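You operate a simulated robot arm through the tools that you are given. There is no shell and no other tool. Be economical: measure what you need, move in short steps, check, and stop when the job is done.

Carry out the task below with a simulated two-armed robot. There is one attempt and no reset: what you move stays moved.

## Task
Screw the lid back on the bottle. Take the blue spool from the top of the side bench and put it on the shelf under the soak bench. Take the brass nut on the top of the side bench and put it away on the lower board of the steel shelf. Put the jug on the top of the side bench away on the soak bench. Open the drawer of the skein bench, fetch the pad from the top of the side bench and set it in the inside of the bench drawer, then shut the drawer. Put one of the silk spools from the top of the fitting bench on the grey mat on the skein bench. Put the steel nut on the top of the fitting bench away on the lower board of the steel shelf. Any order will do. Set down upright: blue spool, jug, pad, silk spool.

The check looks at the end state, three seconds after you hand in, the way a careful person would. Anything else that was tipped, shoved, dropped, spilled or broken makes it a failure. A push-on lid holds only when it is set on centred and level and pressed home; a screw cap is set on level and turned clockwise until tight.

## Robot
Two 7-joint arms with two-finger parallel grippers on one trunk, on a base that drives. Base frame: it is fixed to the floor where the robot stands at the start and does not move with it; the origin is under the middle of the robot, x ahead of it, y to its left, z up. Readings come in mm, rad, newtons and seconds.
The left shoulder is at the start at [60, 147, 493], the right one opposite. With the tool pointing down near the work surface each hand reaches from about 100 to 720 mm from the robot's upright axis, wherever it stands, measured 20 degrees to its own side. Places, roughly: blue spool (4x4x8 cm) [700, 1400, 800]; bottle [500, 0, 750]; brass nut (5x4x4 cm) [800, 1500, 800]; drawer of the skein bench [600, -2700, 700]; grey mat on the skein bench (58x21 cm) [560, -1340, 840]; inside of the bench drawer [700, -2700, 700]; jug [750, 2000, 750]; lower board of the steel shelf (22x52 cm) [-2860, -860, 520]; pad [750, 1750, 750]; shelf under the soak bench [0, -3500, 400]; silk spool (4x4x8 cm) [800, 3100, 900]; soak bench (30x15 cm) [-160, -3400, 840]; steel nut (5x4x4 cm) [800, 2900, 900]. Payload 3.43 kg a hand.
The tool frame of a hand sits at the grasp point between the pads (the TCP): z along the fingers, y along the line on which they close. The tips reach 30 mm beyond it. The gripper opens to 94 mm. The fingers are 28 mm wide and 10 mm thick; the gripper's body (50 by 96 mm) begins 55 mm behind the TCP.
Orientation is told as [roll, pitch, yaw] about the base's x, y, z axes, in that order, counted from this pose: with the fingers straight down and closing along the base's y, the tool's x points along the base's -x, its y along +y and its z along -z.

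## Interface
- The arms move only by the tool nudge_tool. It takes "left_deltas", "right_deltas" or both (then of equal length, played together; a hand with none holds still); each is a list of rows, each a list of 6 numbers: the shift along the tool's x, y, z in mm, then the turn, a rotation vector about the tool's x, y, z in rad. In form: [[dx, dy, dz, ax, ay, az], ...]. A call has 1 to 12 rows; each row is the pose to reach, as a shift and turn from the pose commanded when the call began, along the tool's axes at that moment. "left_hand" and "right_hand" are, for a hand that has rows, the opening in per cent of the stroke, from 0 (shut) to 100 (fully open), set as the call begins (left out, the last holds). Rows are played at 5 a second. More than 50 mm and 0.15 rad between two rows, or a gripper value outside its range, and nothing of the call is played. A pose out of reach is approached as far as the arm can. The call stops where the force on the tool passes 40 N (or 10 N more than at its start, if that is more) or the arm is blocked; 0.2 s more then pass. Each finger travels about 72 mm/s and halts on what it meets, pressing with about 38 N; the grip force reading is that of the motor and also rises with nothing between the fingers. The clock runs only during rows and for 0.2 s after the last one: add rows that repeat a pose to give the fingers time. It gives the time, the measured TCP pose, the force on the tool (base axes), the opening and the grip force at its end, in the units of the frame above (readings bear some noise), with the torque about the TCP (base axes, N m) and any sound that the robot's microphone picked up, and new pictures: "show" is both (left out), scene, wrist or none (wrist: the cameras of the hands that moved).
- Cameras (640 x 400 px; columns grow to the right, rows downward): "scene" is now at [71.4, -28.6, 1134.9]; the picture's right is [-0.25, -0.97, 0.00], its down [-0.45, 0.12, -0.88] and it looks along [0.85, -0.22, -0.47] (base axes); focal length 268 px, centre (320, 200). "left" rides on the left gripper at [76, -14, -102] in its tool frame; the picture's right is [0.18, 0.98, 0.00], its down [-0.75, 0.14, -0.64] and it looks along [-0.63, 0.12, 0.77] (tool axes); focal length 243 px, centre (320, 200). "right" rides on the right gripper at [76, 14, -103] in its tool frame; the picture's right is [-0.18, 0.98, 0.00], its down [-0.75, -0.14, -0.64] and it looks along [-0.63, -0.12, 0.77] (tool axes); focal length 243 px, centre (320, 200). There is no depth. A picture from a camera that has moved, and an enlarged one, comes with that camera's place and axes in the base frame and with its lens. The place of the scene camera against the robot may be out by one fixed shift of up to 18 mm in any direction.
- raise_lower(by): slides the trunk up (or, below 0, down) by that many mm; the arms and the scene camera ride with it, the base frame stays. It gives what a move gives, with no picture.
- steer(legs): drives the robot by 1 to 6 legs, each [ahead, left, turn to the left] in mm, mm and rad, along the robot's own axes; the way and the turn of a leg run together, so that a leg with both is an arc; at most 1500 mm and 3.142 rad a leg. The arms and the cameras ride along, it lands a little off, and it stops where it bumps. It gives what a move gives, and a new picture of the scene camera.
- head_to(pan, tilt): turns the head with the scene camera to pan (to the left, within 1.501 rad either way) and tilt (down, from -0.506 to 1.204), counted from straight ahead of the robot. It gives what a move gives, and a new picture of the scene camera.
- inspect(camera, box): a new picture of the part [left, top, right, bottom] of that camera's present view, enlarged. No time passes.
- sign_off(): hands the job in; it is judged then, once.

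Go step by step. Nothing tells you exact positions but the pictures and the camera data: compare them with the known pose of the tool, close in by small moves and look again before you grip or let go. The budget is 217 turns and 260 pictures, counting those below and the enlarged ones. Unless the task says otherwise, let go and move clear before handing in.

The tools are called after "Request:" by a JSON object that holds its "op" and its "data". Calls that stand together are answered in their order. nudge_tool: Moves the arms, as the interface text tells. Its arguments: {"type":"object","properties":{"left_deltas":{"type":"array"},"left_hand":{"type":"number"},"right_deltas":{"type":"array"},"right_hand":{"type":"number"},"show":{"type":"string","enum":["both","scene","wrist","none"]}},"required":[]} The other tools are called the same way: raise_lower (by) slides the trunk up or down; steer (legs) drives the base; head_to (pan, tilt) turns the head that bears the scene camera; inspect (camera, box) takes an enlarged picture of a part of a camera's view; sign_off () hands the job in.

At the start:

```text
clock: 0.0
left_eef_pos: [309.6, 38.6, 943.3]
left_tool_rot: [0.0, 0.001, -0.001]
left_contact_force: [0.4, -0.1, 0.1]
left_torque: [0.02, -0.02, 0.01]
left_width: 94.1
left_finger_force: 0.1
right_eef_pos: [378.5, -243.0, 878.3]
right_tool_rot: [0.0, -0.001, 0.0]
right_contact_force: [-0.3, -0.3, 0.0]
right_torque: [0.0, 0.01, 0.01]
right_width: 93.8
right_finger_force: 0.0
trunk travel left (down, up): [-200.0, 50.0]
robot x, y, heading: [-4.8, -3.2, 0.003]
head pan, tilt: [-0.253, 0.489]
```

scene: 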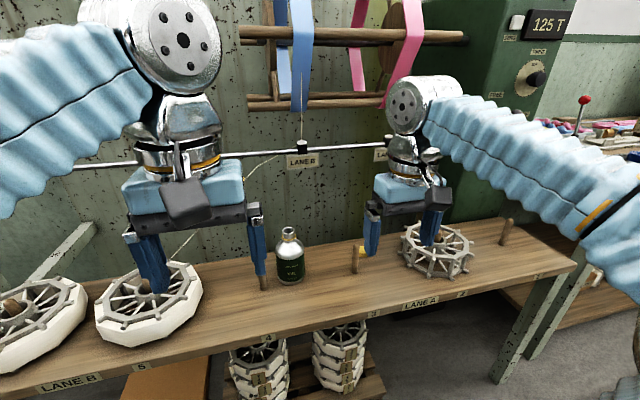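
right: 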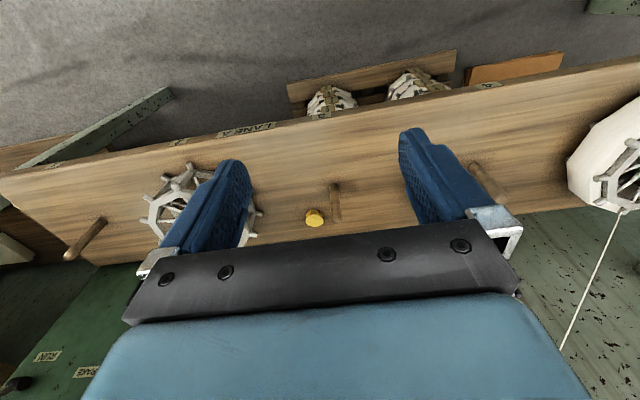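
left: 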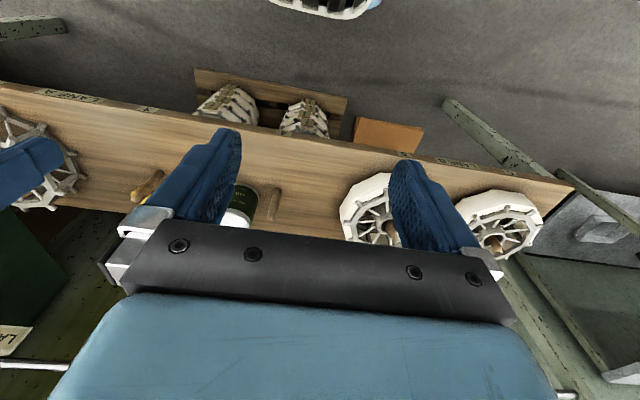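

The bottle stands ahead on the bench at about (510, -60), and a yellow cap lies near (565, -280). I'll look closer at both.

Request:
{"op": "inspect", "data": {"camera": "scene", "box": [230, 200, 390, 300]}}

Request:
{"op": "inspect", "data": {"camera": "right", "box": [240, 160, 400, 260]}}

```text
4.00 times, centred on (310, 250) of scene
camera zoom: at [71.4, -28.6, 1134.9], right [-0.25, -0.97, 0.0], down [-0.45, 0.12, -0.88], along [0.85, -0.22, -0.47], focal length 1071 px, centre (360, 0)
```

zoom: 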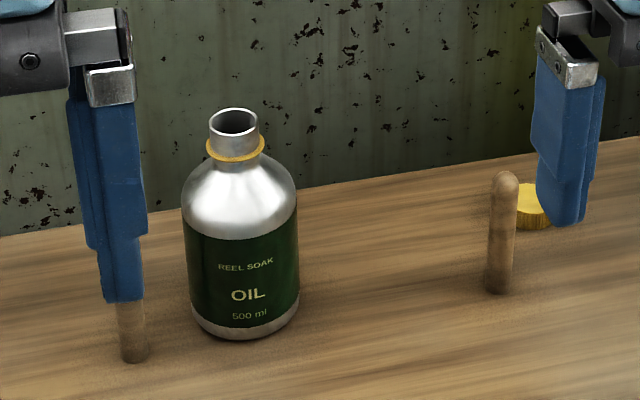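

```text
4.00 times, centred on (320, 210) of right
camera zoom: at [301.2, -229.6, 982.5], right [0.18, 0.98, 0.0], down [0.75, -0.14, 0.64], along [0.63, -0.12, -0.77], focal length 970 px, centre (320, 160)
```

zoom: 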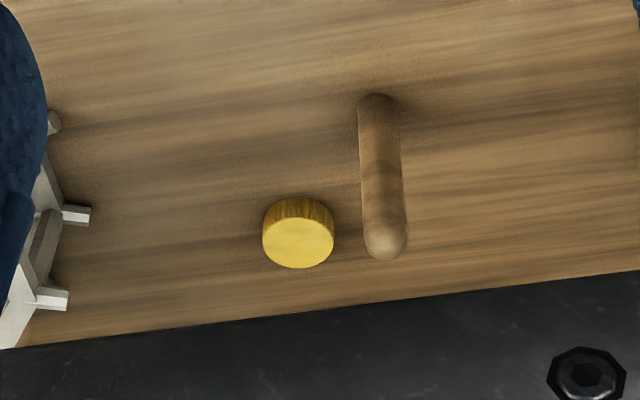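

The cap lies top-up with a peg nearby. I'll bring the right hand above it by stages and measure again.

Request:
{"op": "nudge_tool", "data": {"right_deltas": [[-40, -12, 15, 0, 0, 0], [-80, -24, 30, 0, 0, 0], [-120, -36, 45, 0, 0, 0], [-150, -44, 60, 0, 0, 0], [-150, -44, 60, 0, 0, 0]], "right_hand": 70}}

```text
clock: 1.2
left_eef_pos: [309.4, 37.5, 943.5]
left_tool_rot: [0.0, 0.001, 0.0]
left_contact_force: [-0.5, 0.9, -0.3]
left_torque: [-0.01, 0.0, 0.01]
left_width: 93.9
left_finger_force: 0.1
right_eef_pos: [528.3, -286.8, 816.9]
right_tool_rot: [0.0, 0.0, 0.0]
right_contact_force: [-0.3, 0.3, 0.1]
right_torque: [-0.01, 0.0, 0.0]
right_width: 65.9
right_finger_force: 0.0
trunk travel left (down, up): [-200.0, 50.0]
robot x, y, heading: [-2.6, 1.3, 0.001]
head pan, tilt: [-0.253, 0.489]
camera scene: at [71.6, -28.7, 1134.9], right [-0.25, -0.97, 0.0], down [-0.45, 0.12, -0.88], along [0.85, -0.22, -0.47], focal length 268 px, centre (320, 200)
camera right: at [451.0, -273.2, 920.7], right [0.18, 0.98, 0.0], down [0.75, -0.14, 0.64], along [0.63, -0.12, -0.77], focal length 243 px, centre (320, 200)
```

scene: 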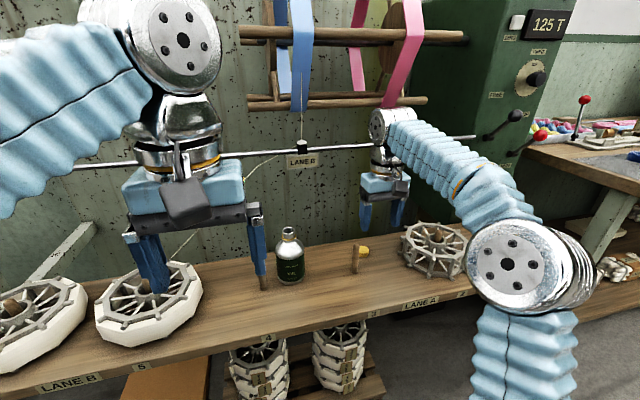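
right: 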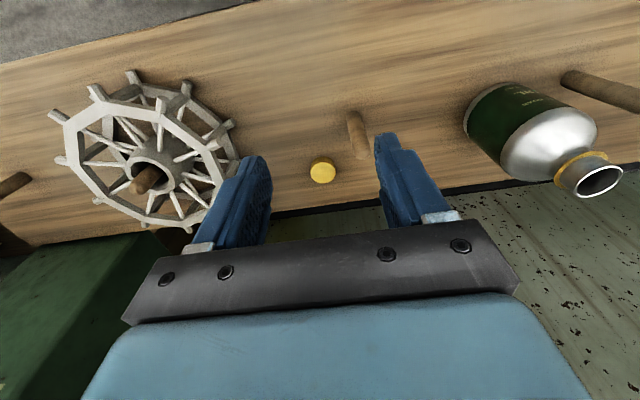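

Triangulating puts the cap at about (643, -306, 628), so the bench top is near z 620. I'll lower the hand and drive a little ahead for better reach.

Request:
{"op": "nudge_tool", "data": {"right_deltas": [[0, 0, 40, 0, 0, 0], [0, 0, 70, 0, 0, 0]], "show": "none"}}

Request:
{"op": "steer", "data": {"legs": [[90, 0, 0]]}}

Request:
{"op": "inspect", "data": {"camera": "right", "box": [0, 0, 640, 400]}}

```text
clock: 1.8
left_eef_pos: [309.4, 38.1, 942.9]
left_tool_rot: [0.001, 0.001, -0.001]
left_contact_force: [-0.1, -0.4, 0.3]
left_torque: [-0.01, 0.01, 0.01]
left_width: 93.8
left_finger_force: 0.1
right_eef_pos: [528.8, -285.6, 746.8]
right_tool_rot: [0.0, 0.0, 0.001]
right_contact_force: [0.5, 1.1, -0.6]
right_torque: [-0.01, -0.01, 0.0]
right_width: 65.8
right_finger_force: 0.0
trunk travel left (down, up): [-200.0, 50.0]
robot x, y, heading: [1.2, 1.0, -0.001]
head pan, tilt: [-0.253, 0.489]
```

```text
clock: 2.9
left_eef_pos: [400.0, 37.4, 943.6]
left_tool_rot: [0.001, -0.002, 0.002]
left_contact_force: [0.3, -0.4, -0.2]
left_torque: [0.01, 0.0, -0.02]
left_width: 94.2
left_finger_force: 0.1
right_eef_pos: [620.2, -285.7, 746.5]
right_tool_rot: [0.001, 0.0, 0.0]
right_contact_force: [-0.6, 0.6, 0.1]
right_torque: [-0.04, 0.0, 0.01]
right_width: 65.9
right_finger_force: 0.1
trunk travel left (down, up): [-200.0, 50.0]
robot x, y, heading: [93.6, 3.1, -0.003]
head pan, tilt: [-0.253, 0.489]
camera scene: at [162.5, -28.5, 1134.9], right [-0.25, -0.97, 0.0], down [-0.45, 0.12, -0.88], along [0.86, -0.22, -0.47], focal length 268 px, centre (320, 200)
```

scene: 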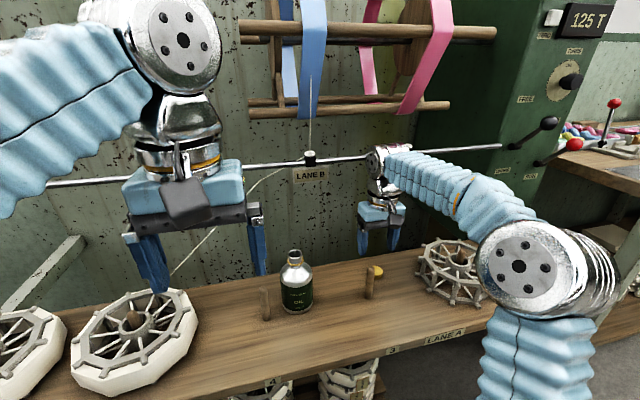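

```text
1.00 times, centred on (320, 200) of right (not enlarged: the box is as wide or as high as the picture)
camera zoom: at [542.3, -272.0, 851.2], right [0.18, 0.98, 0.0], down [0.75, -0.14, 0.64], along [0.63, -0.12, -0.77], focal length 243 px, centre (320, 200)
```

zoom: 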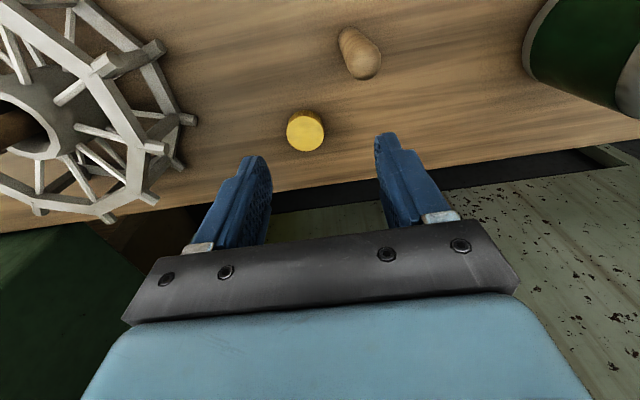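

Request:
{"op": "nudge_tool", "data": {"right_deltas": [[-15, -20, 0, 0, 0, 0], [-15, -20, 40, 0, 0, 0], [-15, -20, 60, 0, 0, 0], [-15, -20, 60, 0, 0, 0]], "right_hand": 70, "show": "both"}}

```text
clock: 3.9
left_eef_pos: [401.0, 38.5, 942.2]
left_tool_rot: [0.0, 0.0, 0.003]
left_contact_force: [-0.2, -0.3, 0.5]
left_torque: [0.02, 0.0, 0.01]
left_width: 93.8
left_finger_force: 0.0
right_eef_pos: [635.0, -305.6, 687.2]
right_tool_rot: [0.0, 0.0, 0.0]
right_contact_force: [0.9, -0.4, -0.1]
right_torque: [-0.01, -0.02, -0.01]
right_width: 65.5
right_finger_force: 0.0
trunk travel left (down, up): [-200.0, 50.0]
robot x, y, heading: [92.4, -1.4, 0.004]
head pan, tilt: [-0.253, 0.489]
camera scene: at [162.7, -28.6, 1134.9], right [-0.25, -0.97, 0.0], down [-0.45, 0.12, -0.88], along [0.86, -0.22, -0.47], focal length 268 px, centre (320, 200)
camera right: at [558.2, -291.4, 791.0], right [0.18, 0.98, 0.0], down [0.75, -0.14, 0.64], along [0.63, -0.12, -0.77], focal length 243 px, centre (320, 200)
```

scene: 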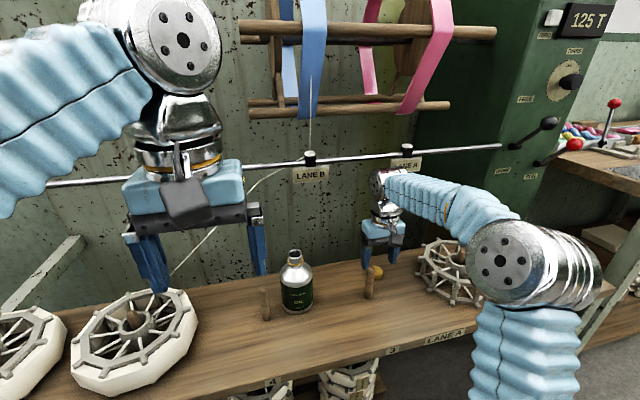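
right: 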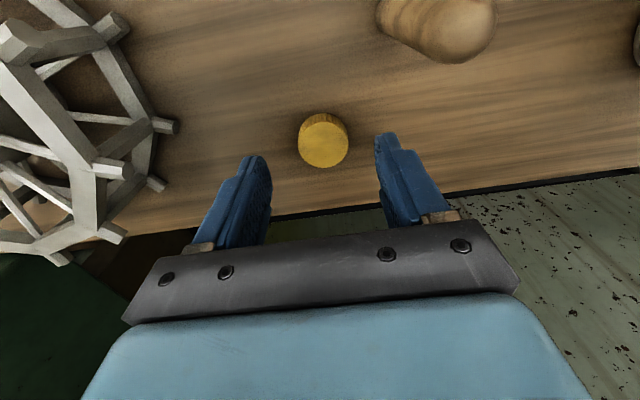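

Request:
{"op": "nudge_tool", "data": {"right_deltas": [[0, 2, 15, 0, 0, 0], [0, 2, 29, 0, 0, 0], [0, 2, 29, 0, 0, 0]], "right_hand": 70, "show": "wrist"}}

```text
clock: 4.7
left_eef_pos: [400.6, 38.1, 943.0]
left_tool_rot: [-0.001, -0.003, 0.0]
left_contact_force: [0.0, 0.5, -0.3]
left_torque: [0.01, 0.01, 0.04]
left_width: 93.8
left_finger_force: 0.0
right_eef_pos: [635.3, -302.6, 658.3]
right_tool_rot: [-0.001, -0.001, -0.001]
right_contact_force: [0.7, 1.0, -0.9]
right_torque: [0.03, 0.03, 0.03]
right_width: 65.8
right_finger_force: 0.2
trunk travel left (down, up): [-200.0, 50.0]
robot x, y, heading: [95.7, 0.1, 0.004]
head pan, tilt: [-0.253, 0.489]
camera right: at [557.7, -289.2, 762.3], right [0.18, 0.98, 0.0], down [0.75, -0.14, 0.64], along [0.63, -0.12, -0.77], focal length 243 px, centre (320, 200)
```

right: 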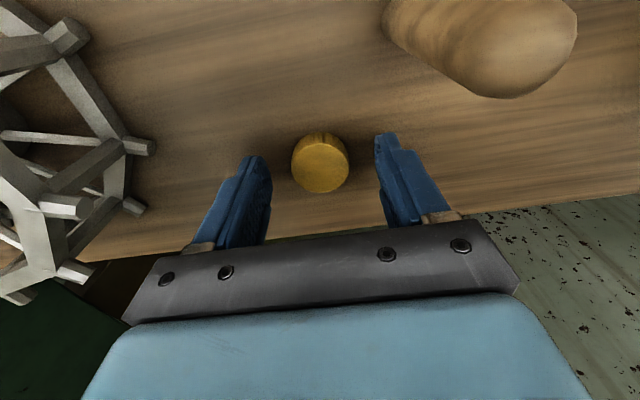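

Request:
{"op": "nudge_tool", "data": {"right_deltas": [[0, -1, 3, 0, 0, 0], [0, -1, 6, 0, 0, 0], [0, -1, 6, 0, 0, 0]], "right_hand": 70, "show": "wrist"}}

```text
clock: 5.5
left_eef_pos: [401.1, 38.5, 942.5]
left_tool_rot: [0.0, 0.0, 0.003]
left_contact_force: [-0.5, -0.1, 0.6]
left_torque: [0.02, -0.04, 0.02]
left_width: 93.9
left_finger_force: 0.1
right_eef_pos: [634.4, -304.9, 652.1]
right_tool_rot: [0.001, 0.0, 0.001]
right_contact_force: [0.4, 0.5, 1.1]
right_torque: [0.03, 0.0, 0.01]
right_width: 66.1
right_finger_force: 0.0
trunk travel left (down, up): [-200.0, 50.0]
robot x, y, heading: [91.6, -0.3, 0.002]
head pan, tilt: [-0.253, 0.489]
camera right: at [557.4, -291.1, 756.1], right [0.18, 0.98, 0.0], down [0.75, -0.14, 0.64], along [0.63, -0.12, -0.77], focal length 243 px, centre (320, 200)
```

right: 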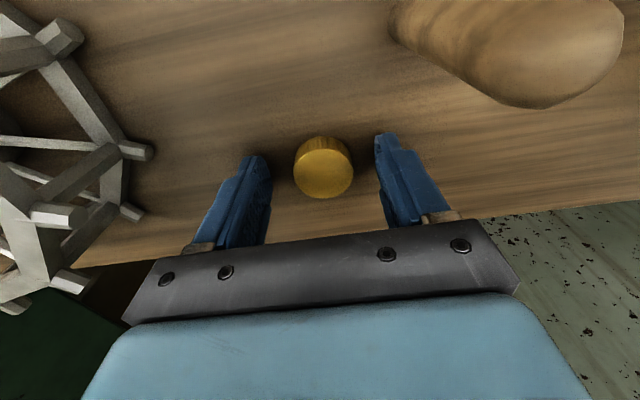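

Request:
{"op": "nudge_tool", "data": {"right_deltas": [[0, 0, 0, 0, 0, 0], [0, 0, 0, 0, 0, 0], [0, 0, 0, 0, 0, 0], [0, 0, -10, 0, 0, 0], [0, 0, -40, 0, 0, 0]], "right_hand": 0, "show": "wrist"}}

```text
clock: 6.7
left_eef_pos: [402.2, 36.9, 941.7]
left_tool_rot: [0.001, -0.001, 0.003]
left_contact_force: [-0.7, 0.5, 0.9]
left_torque: [-0.01, 0.0, -0.01]
left_width: 94.0
left_finger_force: 0.0
right_eef_pos: [634.9, -303.8, 693.0]
right_tool_rot: [-0.001, 0.0, 0.001]
right_contact_force: [0.3, 0.0, -0.3]
right_torque: [0.0, 0.01, 0.0]
right_width: 32.3
right_finger_force: 38.4
trunk travel left (down, up): [-200.0, 50.0]
robot x, y, heading: [90.4, 0.2, 0.001]
head pan, tilt: [-0.253, 0.489]
camera right: at [557.3, -290.4, 796.2], right [0.18, 0.98, 0.0], down [0.75, -0.14, 0.64], along [0.63, -0.12, -0.77], focal length 243 px, centre (320, 200)
```

right: 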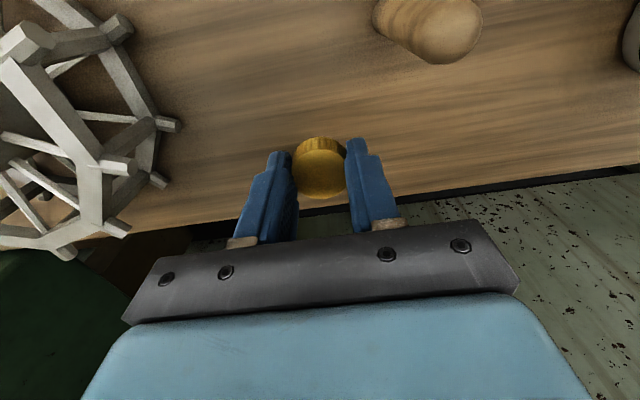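

Cap gripped (32 mm). I'll lift it high and approach the bottle for measuring.

Request:
{"op": "nudge_tool", "data": {"right_deltas": [[0, 0, -45, 0, 0, 0], [0, 0, -90, 0, 0, 0], [15, 25, -130, 0, 0, 0], [30, 60, -150, 0, 0, 0], [45, 90, -160, 0, 0, 0], [45, 90, -160, 0, 0, 0]]}}

```text
clock: 8.1
left_eef_pos: [400.4, 37.8, 943.2]
left_tool_rot: [0.001, 0.001, 0.003]
left_contact_force: [-0.2, 0.0, 0.6]
left_torque: [-0.02, 0.01, -0.01]
left_width: 94.2
left_finger_force: 0.0
right_eef_pos: [589.5, -213.3, 853.4]
right_tool_rot: [0.001, 0.0, 0.0]
right_contact_force: [0.5, 0.9, 0.6]
right_torque: [0.01, -0.02, 0.05]
right_width: 32.4
right_finger_force: 37.9
trunk travel left (down, up): [-200.0, 50.0]
robot x, y, heading: [88.2, -1.0, 0.002]
head pan, tilt: [-0.253, 0.489]
camera scene: at [162.6, -28.4, 1134.9], right [-0.25, -0.97, 0.0], down [-0.45, 0.12, -0.88], along [0.86, -0.22, -0.47], focal length 268 px, centre (320, 200)
camera right: at [511.4, -200.0, 957.4], right [0.18, 0.98, 0.0], down [0.75, -0.14, 0.64], along [0.63, -0.12, -0.77], focal length 243 px, centre (320, 200)
```

scene: 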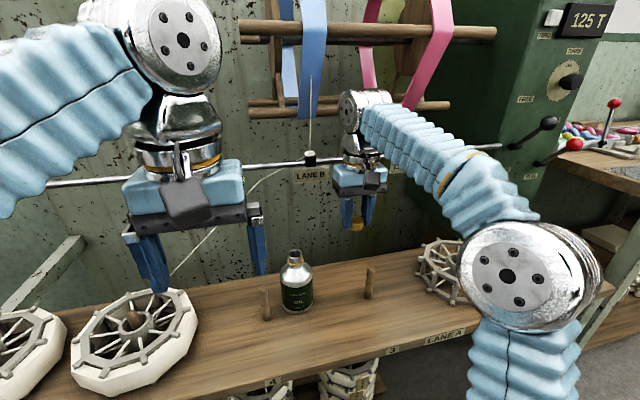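
right: 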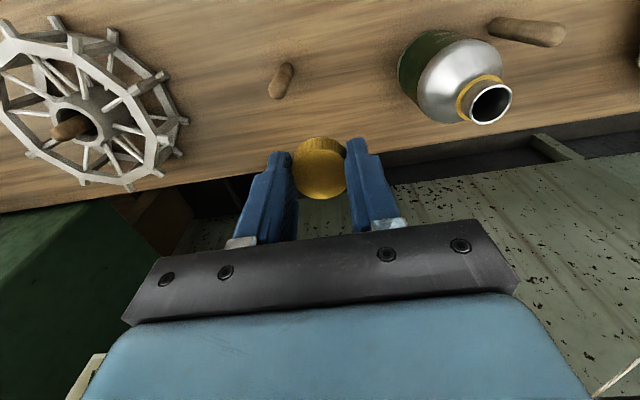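

The mouth reckons to about (596, -85, 769). I'll bring the left hand round, tilted, to hold the bottle body from the front left.

Request:
{"op": "nudge_tool", "data": {"left_deltas": [[-10, -10, 10, 0, 0, 0.13], [-20, -20, 20, 0, 0, 0.26], [-30, -30, 30, 0, 0, 0.38], [-40, -38, 43, 0, 0, 0.5], [-40, -38, 43, 0, 0, 0.5]], "left_hand": 100, "show": "none"}}

Request:
{"op": "nudge_tool", "data": {"left_deltas": [[0, 0, 0, 0, -0.14, 0], [-10, 0, 10, 0, -0.28, 0], [-25, 0, 40, 0, -0.42, 0], [-45, 0, 75, 0, -0.56, 0], [-70, 0, 110, 0, -0.69, 0], [-90, 0, 140, 0, -0.8, 0], [-90, 0, 140, 0, -0.8, 0]]}}

```text
clock: 9.3
left_eef_pos: [440.1, 0.3, 902.8]
left_tool_rot: [0.001, -0.001, -0.5]
left_contact_force: [0.6, -0.3, -0.2]
left_torque: [-0.04, 0.05, -0.02]
left_width: 93.8
left_finger_force: 0.1
right_eef_pos: [589.2, -214.2, 853.7]
right_tool_rot: [-0.002, -0.001, 0.0]
right_contact_force: [0.1, -0.5, 0.1]
right_torque: [0.04, -0.03, -0.02]
right_width: 32.5
right_finger_force: 38.3
trunk travel left (down, up): [-200.0, 50.0]
robot x, y, heading: [90.9, 4.3, 0.001]
head pan, tilt: [-0.253, 0.489]
```

```text
clock: 10.9
left_eef_pos: [522.4, -43.7, 761.3]
left_tool_rot: [-0.002, -0.802, -0.5]
left_contact_force: [0.9, 0.1, 0.4]
left_torque: [0.0, -0.02, 0.0]
left_width: 94.1
left_finger_force: 0.0
right_eef_pos: [589.3, -214.6, 853.6]
right_tool_rot: [0.001, 0.0, 0.0]
right_contact_force: [0.8, 0.0, -0.6]
right_torque: [0.01, -0.01, 0.02]
right_width: 32.6
right_finger_force: 38.2
trunk travel left (down, up): [-200.0, 50.0]
robot x, y, heading: [94.9, -1.7, 0.001]
head pan, tilt: [-0.253, 0.489]
camera scene: at [162.7, -28.6, 1134.9], right [-0.25, -0.97, 0.0], down [-0.45, 0.12, -0.88], along [0.86, -0.22, -0.47], focal length 268 px, centre (320, 200)
camera left: at [405.1, 5.4, 776.4], right [0.36, 0.92, -0.13], down [0.12, 0.09, 0.99], along [0.93, -0.37, -0.08], focal length 243 px, centre (320, 200)
```

scene: 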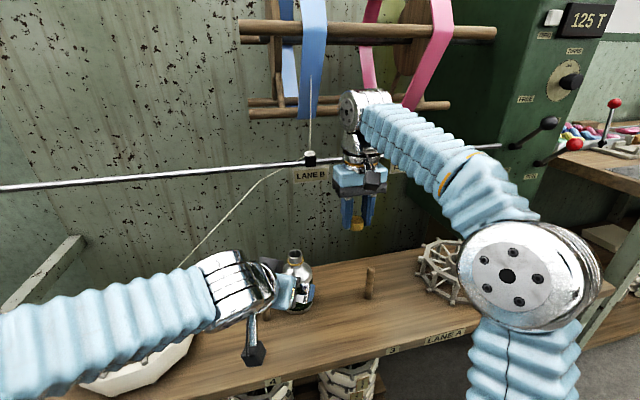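
left: 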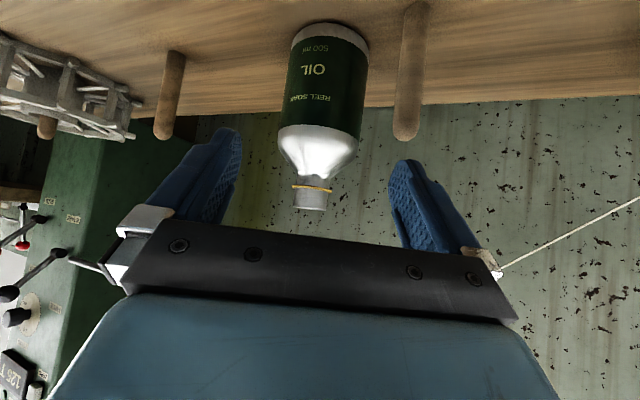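

The left peg is close to the finger's path, so I'll straighten the approach heading before closing in.

Request:
{"op": "nudge_tool", "data": {"left_deltas": [[-1, -9, 5, -0.084, 0, -0.081], [-2, -18, 10, -0.168, 0, -0.163], [-3, -26, 14, -0.251, 0, -0.244], [-3, -26, 14, -0.251, 0, -0.244]], "left_hand": 88, "show": "wrist"}}

```text
clock: 11.9
left_eef_pos: [518.9, -72.1, 755.0]
left_tool_rot: [-0.001, -0.801, -0.147]
left_contact_force: [-0.3, 0.1, 0.0]
left_torque: [-0.01, 0.01, 0.01]
left_width: 82.6
left_finger_force: 0.1
right_eef_pos: [589.2, -213.6, 853.4]
right_tool_rot: [0.002, 0.0, 0.0]
right_contact_force: [0.8, -0.1, -0.7]
right_torque: [0.03, 0.04, -0.02]
right_width: 32.4
right_finger_force: 38.2
trunk travel left (down, up): [-200.0, 50.0]
robot x, y, heading: [94.1, -2.5, -0.001]
head pan, tilt: [-0.253, 0.489]
camera left: at [392.7, -66.2, 769.3], right [0.02, 0.99, -0.13], down [0.08, 0.13, 0.99], along [1.0, -0.03, -0.08], focal length 243 px, centre (320, 200)
```

left: 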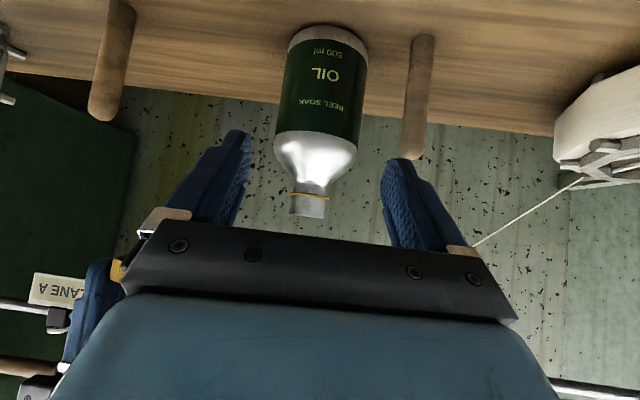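

Request:
{"op": "nudge_tool", "data": {"left_deltas": [[0, 1, 30, 0, 0, 0], [0, 1, 60, 0, 0, 0], [0, 1, 60, 0, 0, 0]], "left_hand": 88, "show": "both"}}

```text
clock: 12.7
left_eef_pos: [561.2, -75.9, 711.4]
left_tool_rot: [0.0, -0.801, -0.148]
left_contact_force: [-0.6, 0.4, 0.3]
left_torque: [0.01, -0.02, 0.01]
left_width: 82.8
left_finger_force: 0.1
right_eef_pos: [589.1, -214.2, 854.1]
right_tool_rot: [-0.001, 0.002, 0.001]
right_contact_force: [-0.5, 0.2, -0.7]
right_torque: [-0.01, 0.0, -0.01]
right_width: 32.4
right_finger_force: 37.9
trunk travel left (down, up): [-200.0, 50.0]
robot x, y, heading: [91.1, 2.7, -0.001]
head pan, tilt: [-0.253, 0.489]
camera scene: at [162.8, -28.6, 1134.9], right [-0.25, -0.97, 0.0], down [-0.45, 0.12, -0.88], along [0.86, -0.22, -0.47], focal length 268 px, centre (320, 200)
camera left: at [435.6, -70.2, 728.2], right [0.02, 0.99, -0.13], down [0.09, 0.13, 0.99], along [1.0, -0.03, -0.08], focal length 243 px, centre (320, 200)
```

scene: 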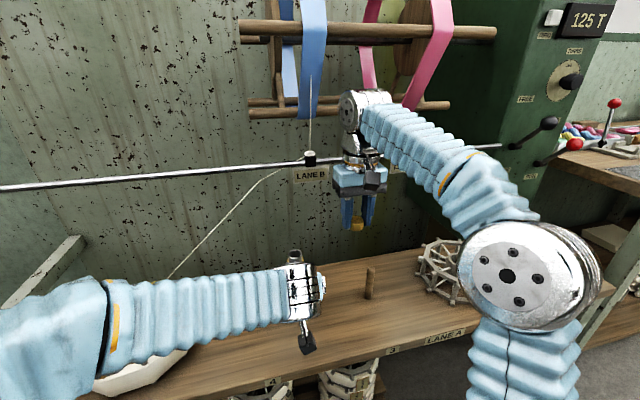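
left: 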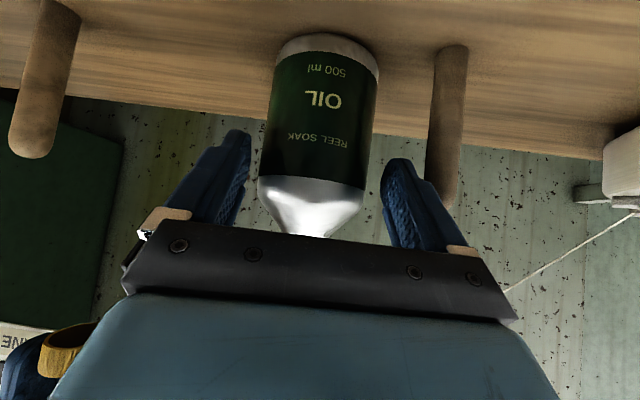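

Request:
{"op": "nudge_tool", "data": {"left_deltas": [[0, 0, 20, 0, 0, 0], [0, 0, 38, 0, 0, 0], [0, 0, 38, 0, 0, 0]], "left_hand": 88, "show": "wrist"}}

```text
clock: 13.5
left_eef_pos: [588.5, -78.4, 685.6]
left_tool_rot: [0.0, -0.8, -0.147]
left_contact_force: [-0.2, 0.5, -0.5]
left_torque: [0.0, 0.0, -0.02]
left_width: 82.7
left_finger_force: 0.1
right_eef_pos: [588.4, -214.6, 853.1]
right_tool_rot: [-0.001, 0.0, 0.0]
right_contact_force: [-1.0, 0.4, 0.7]
right_torque: [0.05, 0.0, 0.0]
right_width: 32.6
right_finger_force: 38.0
trunk travel left (down, up): [-200.0, 50.0]
robot x, y, heading: [94.2, -0.9, -0.003]
head pan, tilt: [-0.253, 0.489]
camera left: at [462.4, -73.6, 701.5], right [0.02, 0.99, -0.13], down [0.08, 0.13, 0.99], along [1.0, -0.03, -0.08], focal length 243 px, centre (320, 200)
```

left: 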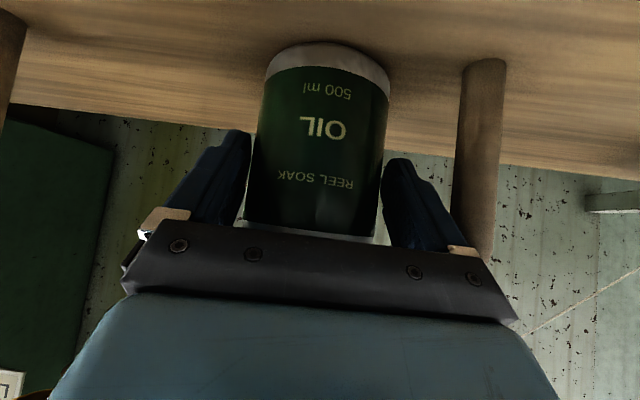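

Request:
{"op": "nudge_tool", "data": {"left_deltas": [[0, 0, 0, 0, 0, 0], [0, 0, 0, 0, 0, 0], [0, 0, 0, 0, 0, 0]], "left_hand": 0, "show": "wrist"}}

Request:
{"op": "inspect", "data": {"camera": "right", "box": [0, 0, 640, 400]}}

```text
clock: 14.3
left_eef_pos: [588.2, -79.1, 685.6]
left_tool_rot: [-0.001, -0.802, -0.149]
left_contact_force: [0.9, -0.5, 1.2]
left_torque: [0.01, -0.07, -0.03]
left_width: 73.9
left_finger_force: 37.9
right_eef_pos: [589.1, -213.6, 853.1]
right_tool_rot: [0.001, -0.001, -0.001]
right_contact_force: [-0.2, 0.1, 0.8]
right_torque: [0.0, -0.01, -0.02]
right_width: 32.4
right_finger_force: 37.8
trunk travel left (down, up): [-200.0, 50.0]
robot x, y, heading: [93.7, 3.2, -0.002]
head pan, tilt: [-0.253, 0.489]
camera left: at [462.3, -73.7, 701.7], right [0.02, 0.99, -0.13], down [0.08, 0.13, 0.99], along [1.0, -0.03, -0.08], focal length 243 px, centre (320, 200)
```

left: 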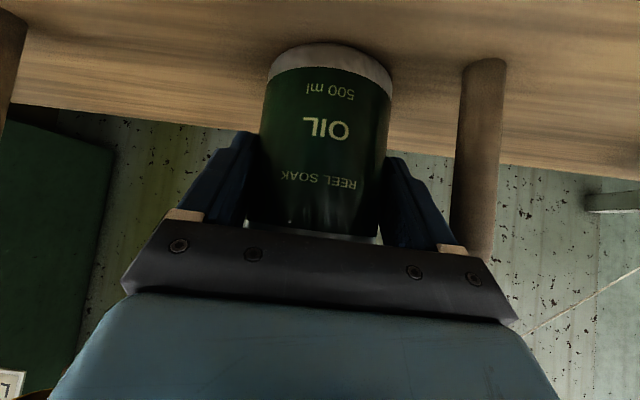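

```text
1.00 times, centred on (320, 200) of right (not enlarged: the box is as wide or as high as the picture)
camera zoom: at [511.7, -200.4, 957.1], right [0.18, 0.98, 0.0], down [0.75, -0.14, 0.64], along [0.63, -0.12, -0.77], focal length 243 px, centre (320, 200)
```

zoom: 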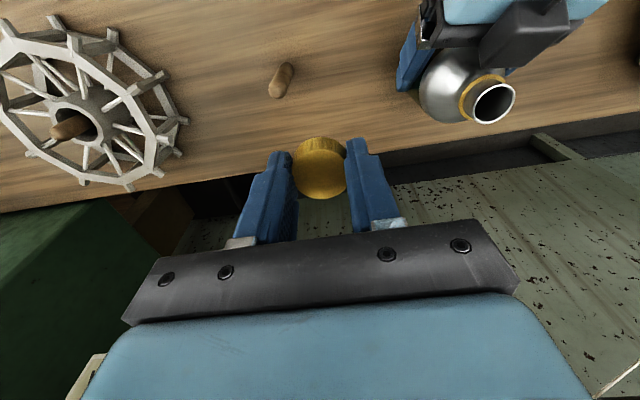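

Bottle firmly held. Now the cap goes over the mouth at about (597, -82).

Request:
{"op": "nudge_tool", "data": {"right_deltas": [[-3, 45, 0, 0, 0, 0], [-6, 90, 0, 0, 0, 0], [-8, 132, 0, 0, 0, 0], [-8, 132, 20, 0, 0, 0], [-8, 132, 35, 0, 0, 0], [-8, 132, 35, 0, 0, 0]]}}

Request:
{"op": "inspect", "data": {"camera": "left", "box": [160, 100, 480, 300]}}

Request:
{"op": "inspect", "data": {"camera": "scene", "box": [240, 180, 400, 280]}}

```text
clock: 15.7
left_eef_pos: [588.0, -79.4, 685.5]
left_tool_rot: [0.0, -0.8, -0.149]
left_contact_force: [0.0, -0.6, 1.0]
left_torque: [0.08, -0.03, -0.03]
left_width: 73.7
left_finger_force: 37.9
right_eef_pos: [597.6, -81.5, 816.9]
right_tool_rot: [-0.001, 0.001, 0.0]
right_contact_force: [-0.2, -0.8, -0.9]
right_torque: [0.01, 0.04, -0.02]
right_width: 32.4
right_finger_force: 38.3
trunk travel left (down, up): [-200.0, 50.0]
robot x, y, heading: [90.6, 1.9, 0.0]
head pan, tilt: [-0.253, 0.489]
camera scene: at [162.6, -28.5, 1134.9], right [-0.25, -0.97, 0.0], down [-0.45, 0.12, -0.88], along [0.86, -0.22, -0.47], focal length 268 px, centre (320, 200)
camera right: at [520.4, -68.6, 921.1], right [0.18, 0.98, 0.0], down [0.75, -0.14, 0.64], along [0.63, -0.12, -0.77], focal length 243 px, centre (320, 200)
```

scene: 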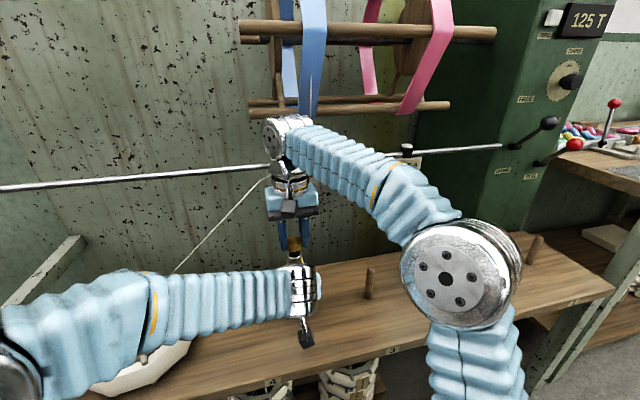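
right: 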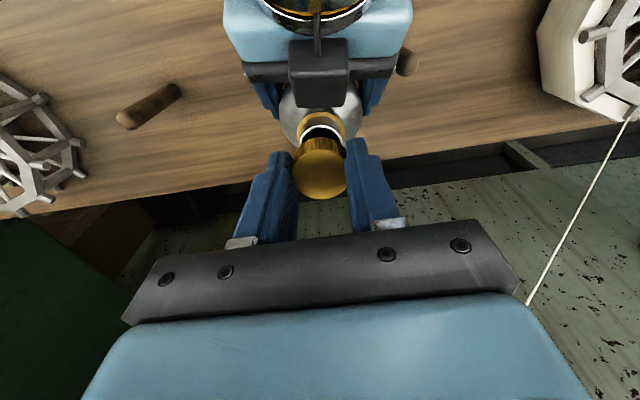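

```text
2.00 times, centred on (320, 200) of left
camera zoom: at [462.2, -73.7, 701.7], right [0.02, 0.99, -0.13], down [0.08, 0.13, 0.99], along [1.0, -0.03, -0.08], focal length 485 px, centre (320, 200)
```

zoom: 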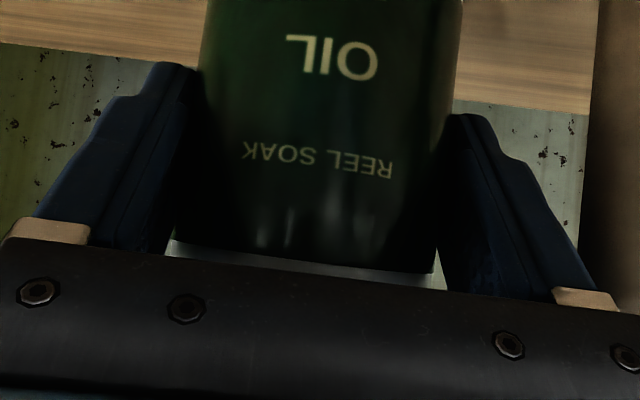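

```text
4.00 times, centred on (320, 230) of scene
camera zoom: at [162.6, -28.5, 1134.9], right [-0.25, -0.97, 0.0], down [-0.45, 0.12, -0.88], along [0.86, -0.22, -0.47], focal length 1071 px, centre (320, 80)
```

zoom: 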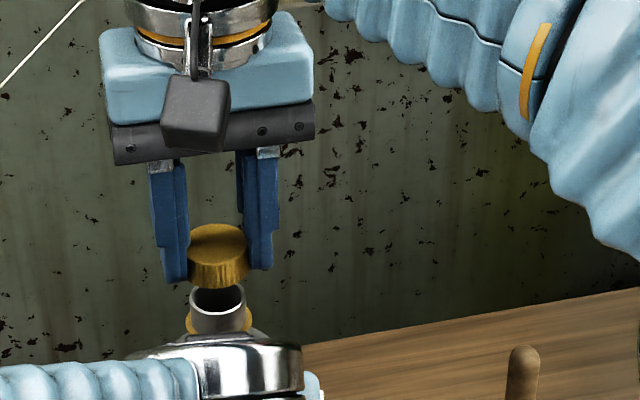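

Request:
{"op": "inspect", "data": {"camera": "right", "box": [240, 80, 400, 220]}}

```text
2.86 times, centred on (320, 150) of right
camera zoom: at [520.4, -68.6, 921.1], right [0.18, 0.98, 0.0], down [0.75, -0.14, 0.64], along [0.63, -0.12, -0.77], focal length 693 px, centre (320, 343)
```

zoom: 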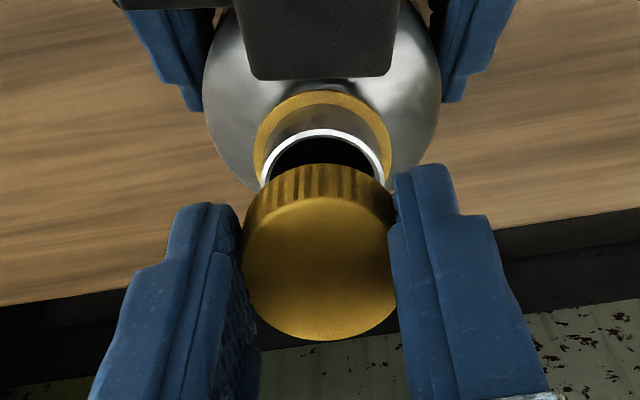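

Alignment is within about a millimetre; I'll shift +1 in y and lower until the cap meets the thread.

Request:
{"op": "nudge_tool", "data": {"right_deltas": [[0, 1, 5, 0, 0, 0], [0, 1, 10, 0, 0, 0], [0, 1, 14, 0, 0, 0], [0, 1, 18, 0, 0, 0], [0, 1, 21, 0, 0, 0], [0, 1, 24, 0, 0, 0]]}}

Request:
{"op": "inspect", "data": {"camera": "scene", "box": [240, 180, 400, 280]}}

```text
clock: 17.1
left_eef_pos: [587.3, -79.4, 686.2]
left_tool_rot: [0.001, -0.8, -0.15]
left_contact_force: [2.6, -3.4, -6.7]
left_torque: [0.05, -0.52, -0.02]
left_width: 74.0
left_finger_force: 38.2
right_eef_pos: [596.4, -81.9, 795.3]
right_tool_rot: [0.001, -0.008, 0.0]
right_contact_force: [5.6, 1.1, 37.2]
right_torque: [0.02, 0.1, 0.06]
right_width: 33.8
right_finger_force: 37.7
trunk travel left (down, up): [-200.0, 50.0]
robot x, y, heading: [89.5, -0.8, 0.005]
head pan, tilt: [-0.253, 0.489]
camera scene: at [161.7, -28.4, 1135.3], right [-0.25, -0.97, 0.0], down [-0.45, 0.12, -0.88], along [0.86, -0.22, -0.47], focal length 268 px, centre (320, 200)
camera right: at [518.5, -68.6, 899.2], right [0.18, 0.98, 0.0], down [0.75, -0.14, 0.65], along [0.63, -0.12, -0.76], focal length 243 px, centre (320, 200)
```

scene: 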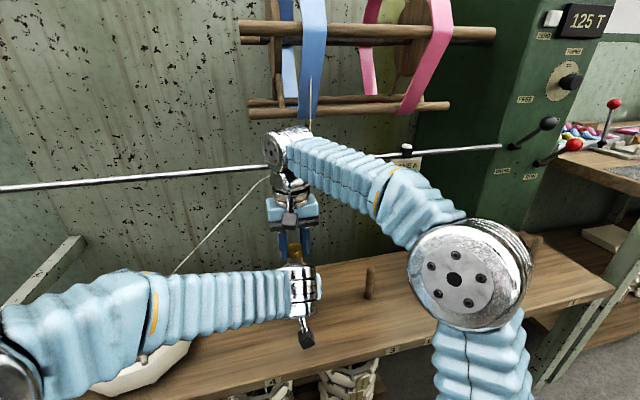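
right: 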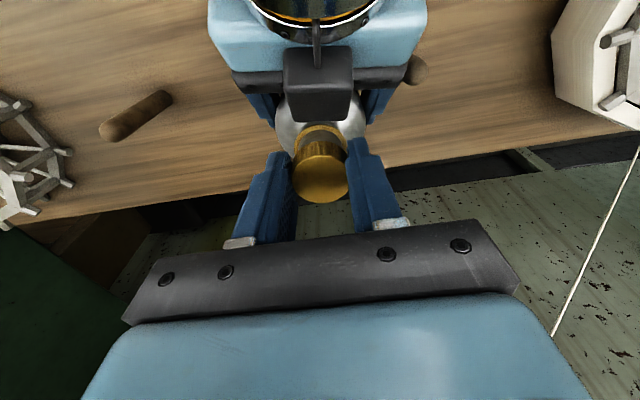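

```text
4.00 times, centred on (320, 230) of scene
camera zoom: at [161.7, -28.4, 1135.3], right [-0.25, -0.97, 0.0], down [-0.45, 0.12, -0.88], along [0.86, -0.22, -0.47], focal length 1071 px, centre (320, 80)
```

zoom: 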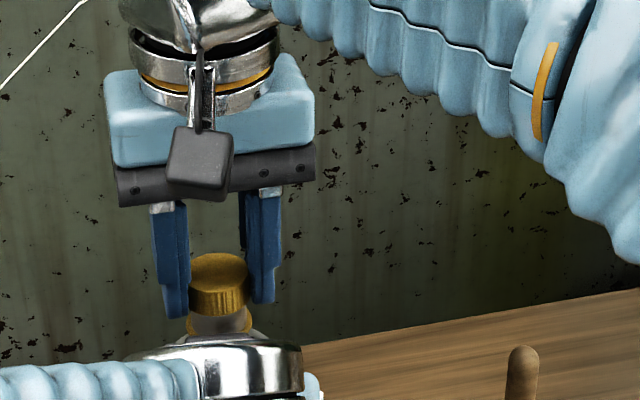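

Request:
{"op": "nudge_tool", "data": {"right_deltas": [[0, 0, -1.5, 0, 0, 0], [0, 0, -1.5, 0, 0, 0.14], [0, 0, -1.4, 0, 0, 0.28], [0, 0, -1.3, 0, 0, 0.42], [0, 0, -1.2, 0, 0, 0.56], [0, 0, -1.1, 0, 0, 0.7], [0, 0, -1.0, 0, 0, 0.84], [0, 0, -0.9, 0, 0, 0.98], [0, 0, -0.8, 0, 0, 1.12], [0, 0, -0.7, 0, 0, 1.26], [0, 0, -0.6, 0, 0, 1.4], [0, 0, -0.5, 0, 0, 1.4]]}}

Request:
{"op": "inspect", "data": {"camera": "scene", "box": [240, 180, 400, 280]}}

```text
clock: 19.7
left_eef_pos: [585.4, -79.4, 685.3]
left_tool_rot: [0.0, -0.797, -0.15]
left_contact_force: [-4.5, 2.5, 2.1]
left_torque: [-0.12, -0.15, -0.01]
left_width: 73.0
left_finger_force: 37.9
right_eef_pos: [598.5, -81.2, 795.0]
right_tool_rot: [0.009, -0.004, -1.403]
right_contact_force: [0.8, 0.7, 7.5]
right_torque: [0.04, 0.11, 0.01]
right_width: 32.8
right_finger_force: 38.1
trunk travel left (down, up): [-200.0, 50.0]
robot x, y, heading: [92.3, -1.4, 0.003]
head pan, tilt: [-0.253, 0.489]
stopped in row 12 (left hand): the force on the tool passed its limit at 41 N (the readings are from after the stop); the commanded pose is now the measured one
camera scene: at [161.9, -28.2, 1134.8], right [-0.25, -0.97, 0.0], down [-0.45, 0.12, -0.88], along [0.86, -0.22, -0.47], focal length 268 px, centre (320, 200)
camera right: at [597.5, -5.5, 899.4], right [1.0, -0.02, 0.01], down [-0.02, -0.77, 0.64], along [-0.01, -0.64, -0.77], focal length 243 px, centre (320, 200)
```

scene: 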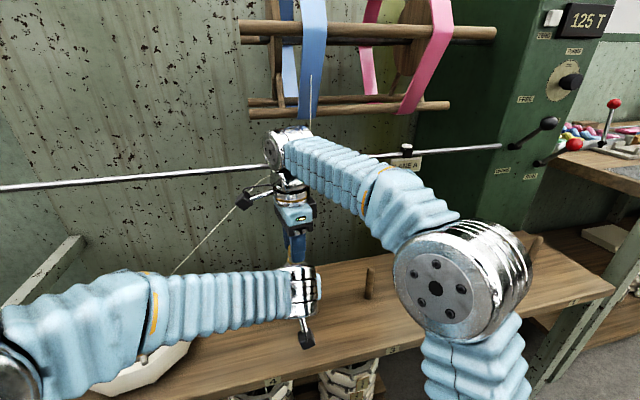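
right: 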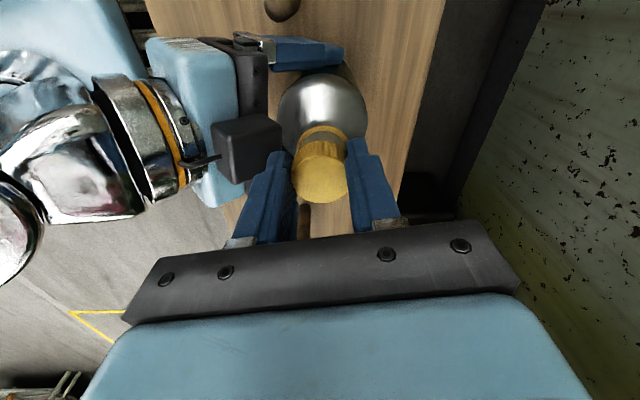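

```text
4.00 times, centred on (320, 230) of scene
camera zoom: at [161.9, -28.2, 1134.8], right [-0.25, -0.97, 0.0], down [-0.45, 0.12, -0.88], along [0.86, -0.22, -0.47], focal length 1071 px, centre (320, 80)
```

zoom: 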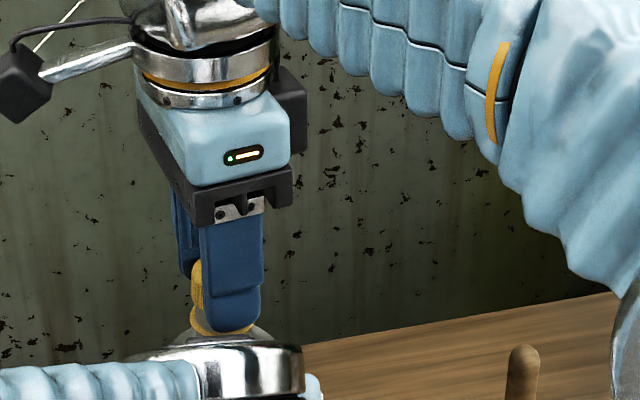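

Request:
{"op": "inspect", "data": {"camera": "right", "box": [240, 60, 400, 220]}}

```text
2.50 times, centred on (320, 140) of right
camera zoom: at [597.5, -5.5, 899.4], right [1.0, -0.02, 0.01], down [-0.02, -0.77, 0.64], along [-0.01, -0.64, -0.77], focal length 606 px, centre (320, 350)
```

zoom: 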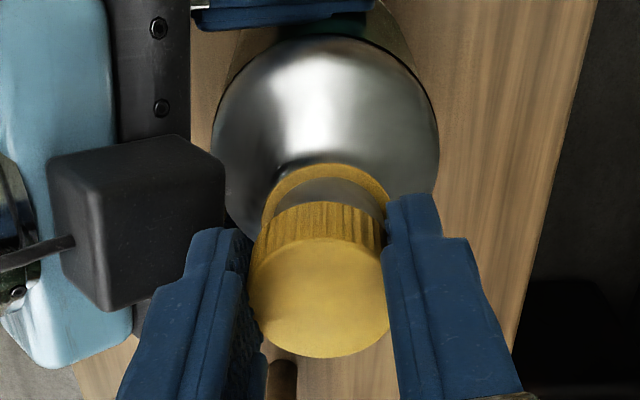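

The cap hasn't run down the thread; it looks about 2 mm off in x. I'll lift it clear and measure again.

Request:
{"op": "nudge_tool", "data": {"right_deltas": [[0, 0, -5, 0, 0, 0], [0, 0, -15, 0, 0, 0], [0, 0, -15, 0, 0, 0]], "show": "none"}}

Request:
{"op": "inspect", "data": {"camera": "right", "box": [240, 60, 400, 220]}}

Request:
{"op": "inspect", "data": {"camera": "left", "box": [0, 0, 640, 400]}}

```text
clock: 20.5
left_eef_pos: [585.5, -79.6, 684.9]
left_tool_rot: [0.001, -0.797, -0.148]
left_contact_force: [-1.8, -0.8, 4.2]
left_torque: [-0.3, -0.08, -0.06]
left_width: 72.8
left_finger_force: 38.1
right_eef_pos: [597.8, -83.5, 809.7]
right_tool_rot: [0.005, -0.003, -1.405]
right_contact_force: [-0.1, -0.3, -0.1]
right_torque: [0.0, -0.01, 0.01]
right_width: 32.9
right_finger_force: 38.3
trunk travel left (down, up): [-200.0, 50.0]
robot x, y, heading: [91.7, -0.3, 0.002]
head pan, tilt: [-0.253, 0.489]
```

```text
2.50 times, centred on (320, 140) of right
camera zoom: at [597.1, -5.9, 913.7], right [1.0, -0.02, 0.01], down [-0.02, -0.77, 0.64], along [-0.01, -0.64, -0.77], focal length 606 px, centre (320, 350)
```

zoom: 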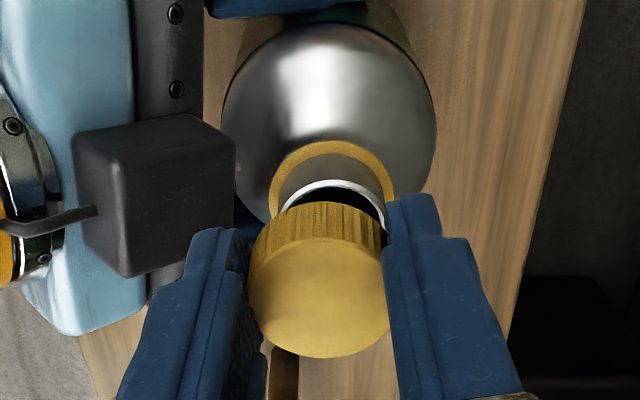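

```text
1.00 times, centred on (320, 200) of left (not enlarged: the box is as wide or as high as the picture)
camera zoom: at [460.9, -74.0, 701.2], right [0.02, 0.99, -0.13], down [0.09, 0.13, 0.99], along [1.0, -0.03, -0.08], focal length 243 px, centre (320, 200)
```

zoom: 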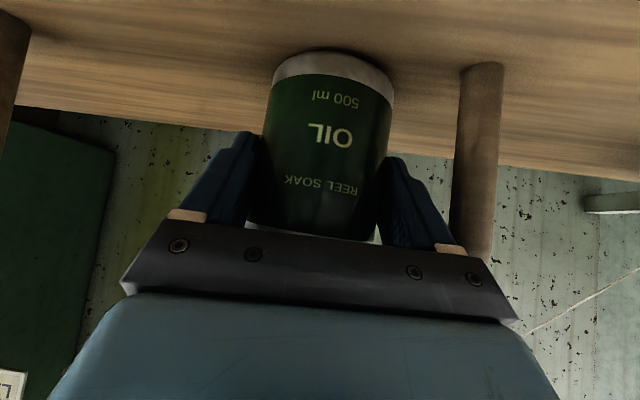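

Request:
{"op": "nudge_tool", "data": {"right_deltas": [[0, 0, -2, 0, 0, -0.14], [2, 2.6, -2, 0, 0, -0.28], [2, 2.6, -2, 0, 0, -0.42], [2, 2.6, -2, 0, 0, -0.56], [2, 2.6, -2, 0, 0, -0.7], [2, 2.6, -2, 0, 0, -0.84], [2, 2.6, -2, 0, 0, -0.98], [2, 2.6, -2, 0, 0, -1.12], [2, 2.6, -2, 0, 0, -1.26], [2, 2.6, -2, 0, 0, -1.4], [2, 2.6, -2, 0, 0, -1.4]], "show": "none"}}

Request:
{"op": "inspect", "data": {"camera": "right", "box": [240, 60, 400, 220]}}

Request:
{"op": "inspect", "data": {"camera": "scene", "box": [240, 200, 340, 280]}}

```text
clock: 22.9
left_eef_pos: [587.4, -79.7, 684.0]
left_tool_rot: [-0.001, -0.796, -0.148]
left_contact_force: [-1.6, -0.6, 5.4]
left_torque: [-0.21, -0.07, -0.04]
left_width: 72.3
left_finger_force: 37.7
right_eef_pos: [599.9, -80.0, 812.7]
right_tool_rot: [-0.001, -0.006, 0.0]
right_contact_force: [-0.4, 0.8, -0.5]
right_torque: [-0.01, 0.03, -0.03]
right_width: 32.9
right_finger_force: 38.1
trunk travel left (down, up): [-200.0, 50.0]
robot x, y, heading: [90.4, 1.6, -0.004]
head pan, tilt: [-0.253, 0.489]
```

```text
2.50 times, centred on (320, 140) of right
camera zoom: at [522.2, -66.4, 915.3], right [0.19, 0.98, 0.0], down [0.75, -0.14, 0.65], along [0.64, -0.12, -0.76], focal length 606 px, centre (320, 350)
```

zoom: 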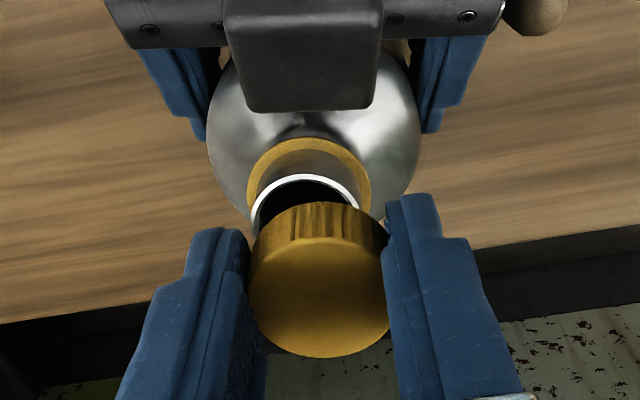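

```text
5.00 times, centred on (290, 240) of scene
camera zoom: at [162.3, -28.4, 1135.0], right [-0.25, -0.97, 0.0], down [-0.45, 0.12, -0.88], along [0.86, -0.22, -0.47], focal length 1338 px, centre (470, 0)
```

zoom: 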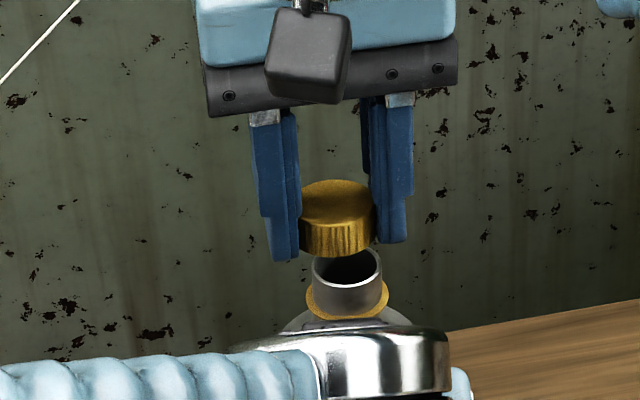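

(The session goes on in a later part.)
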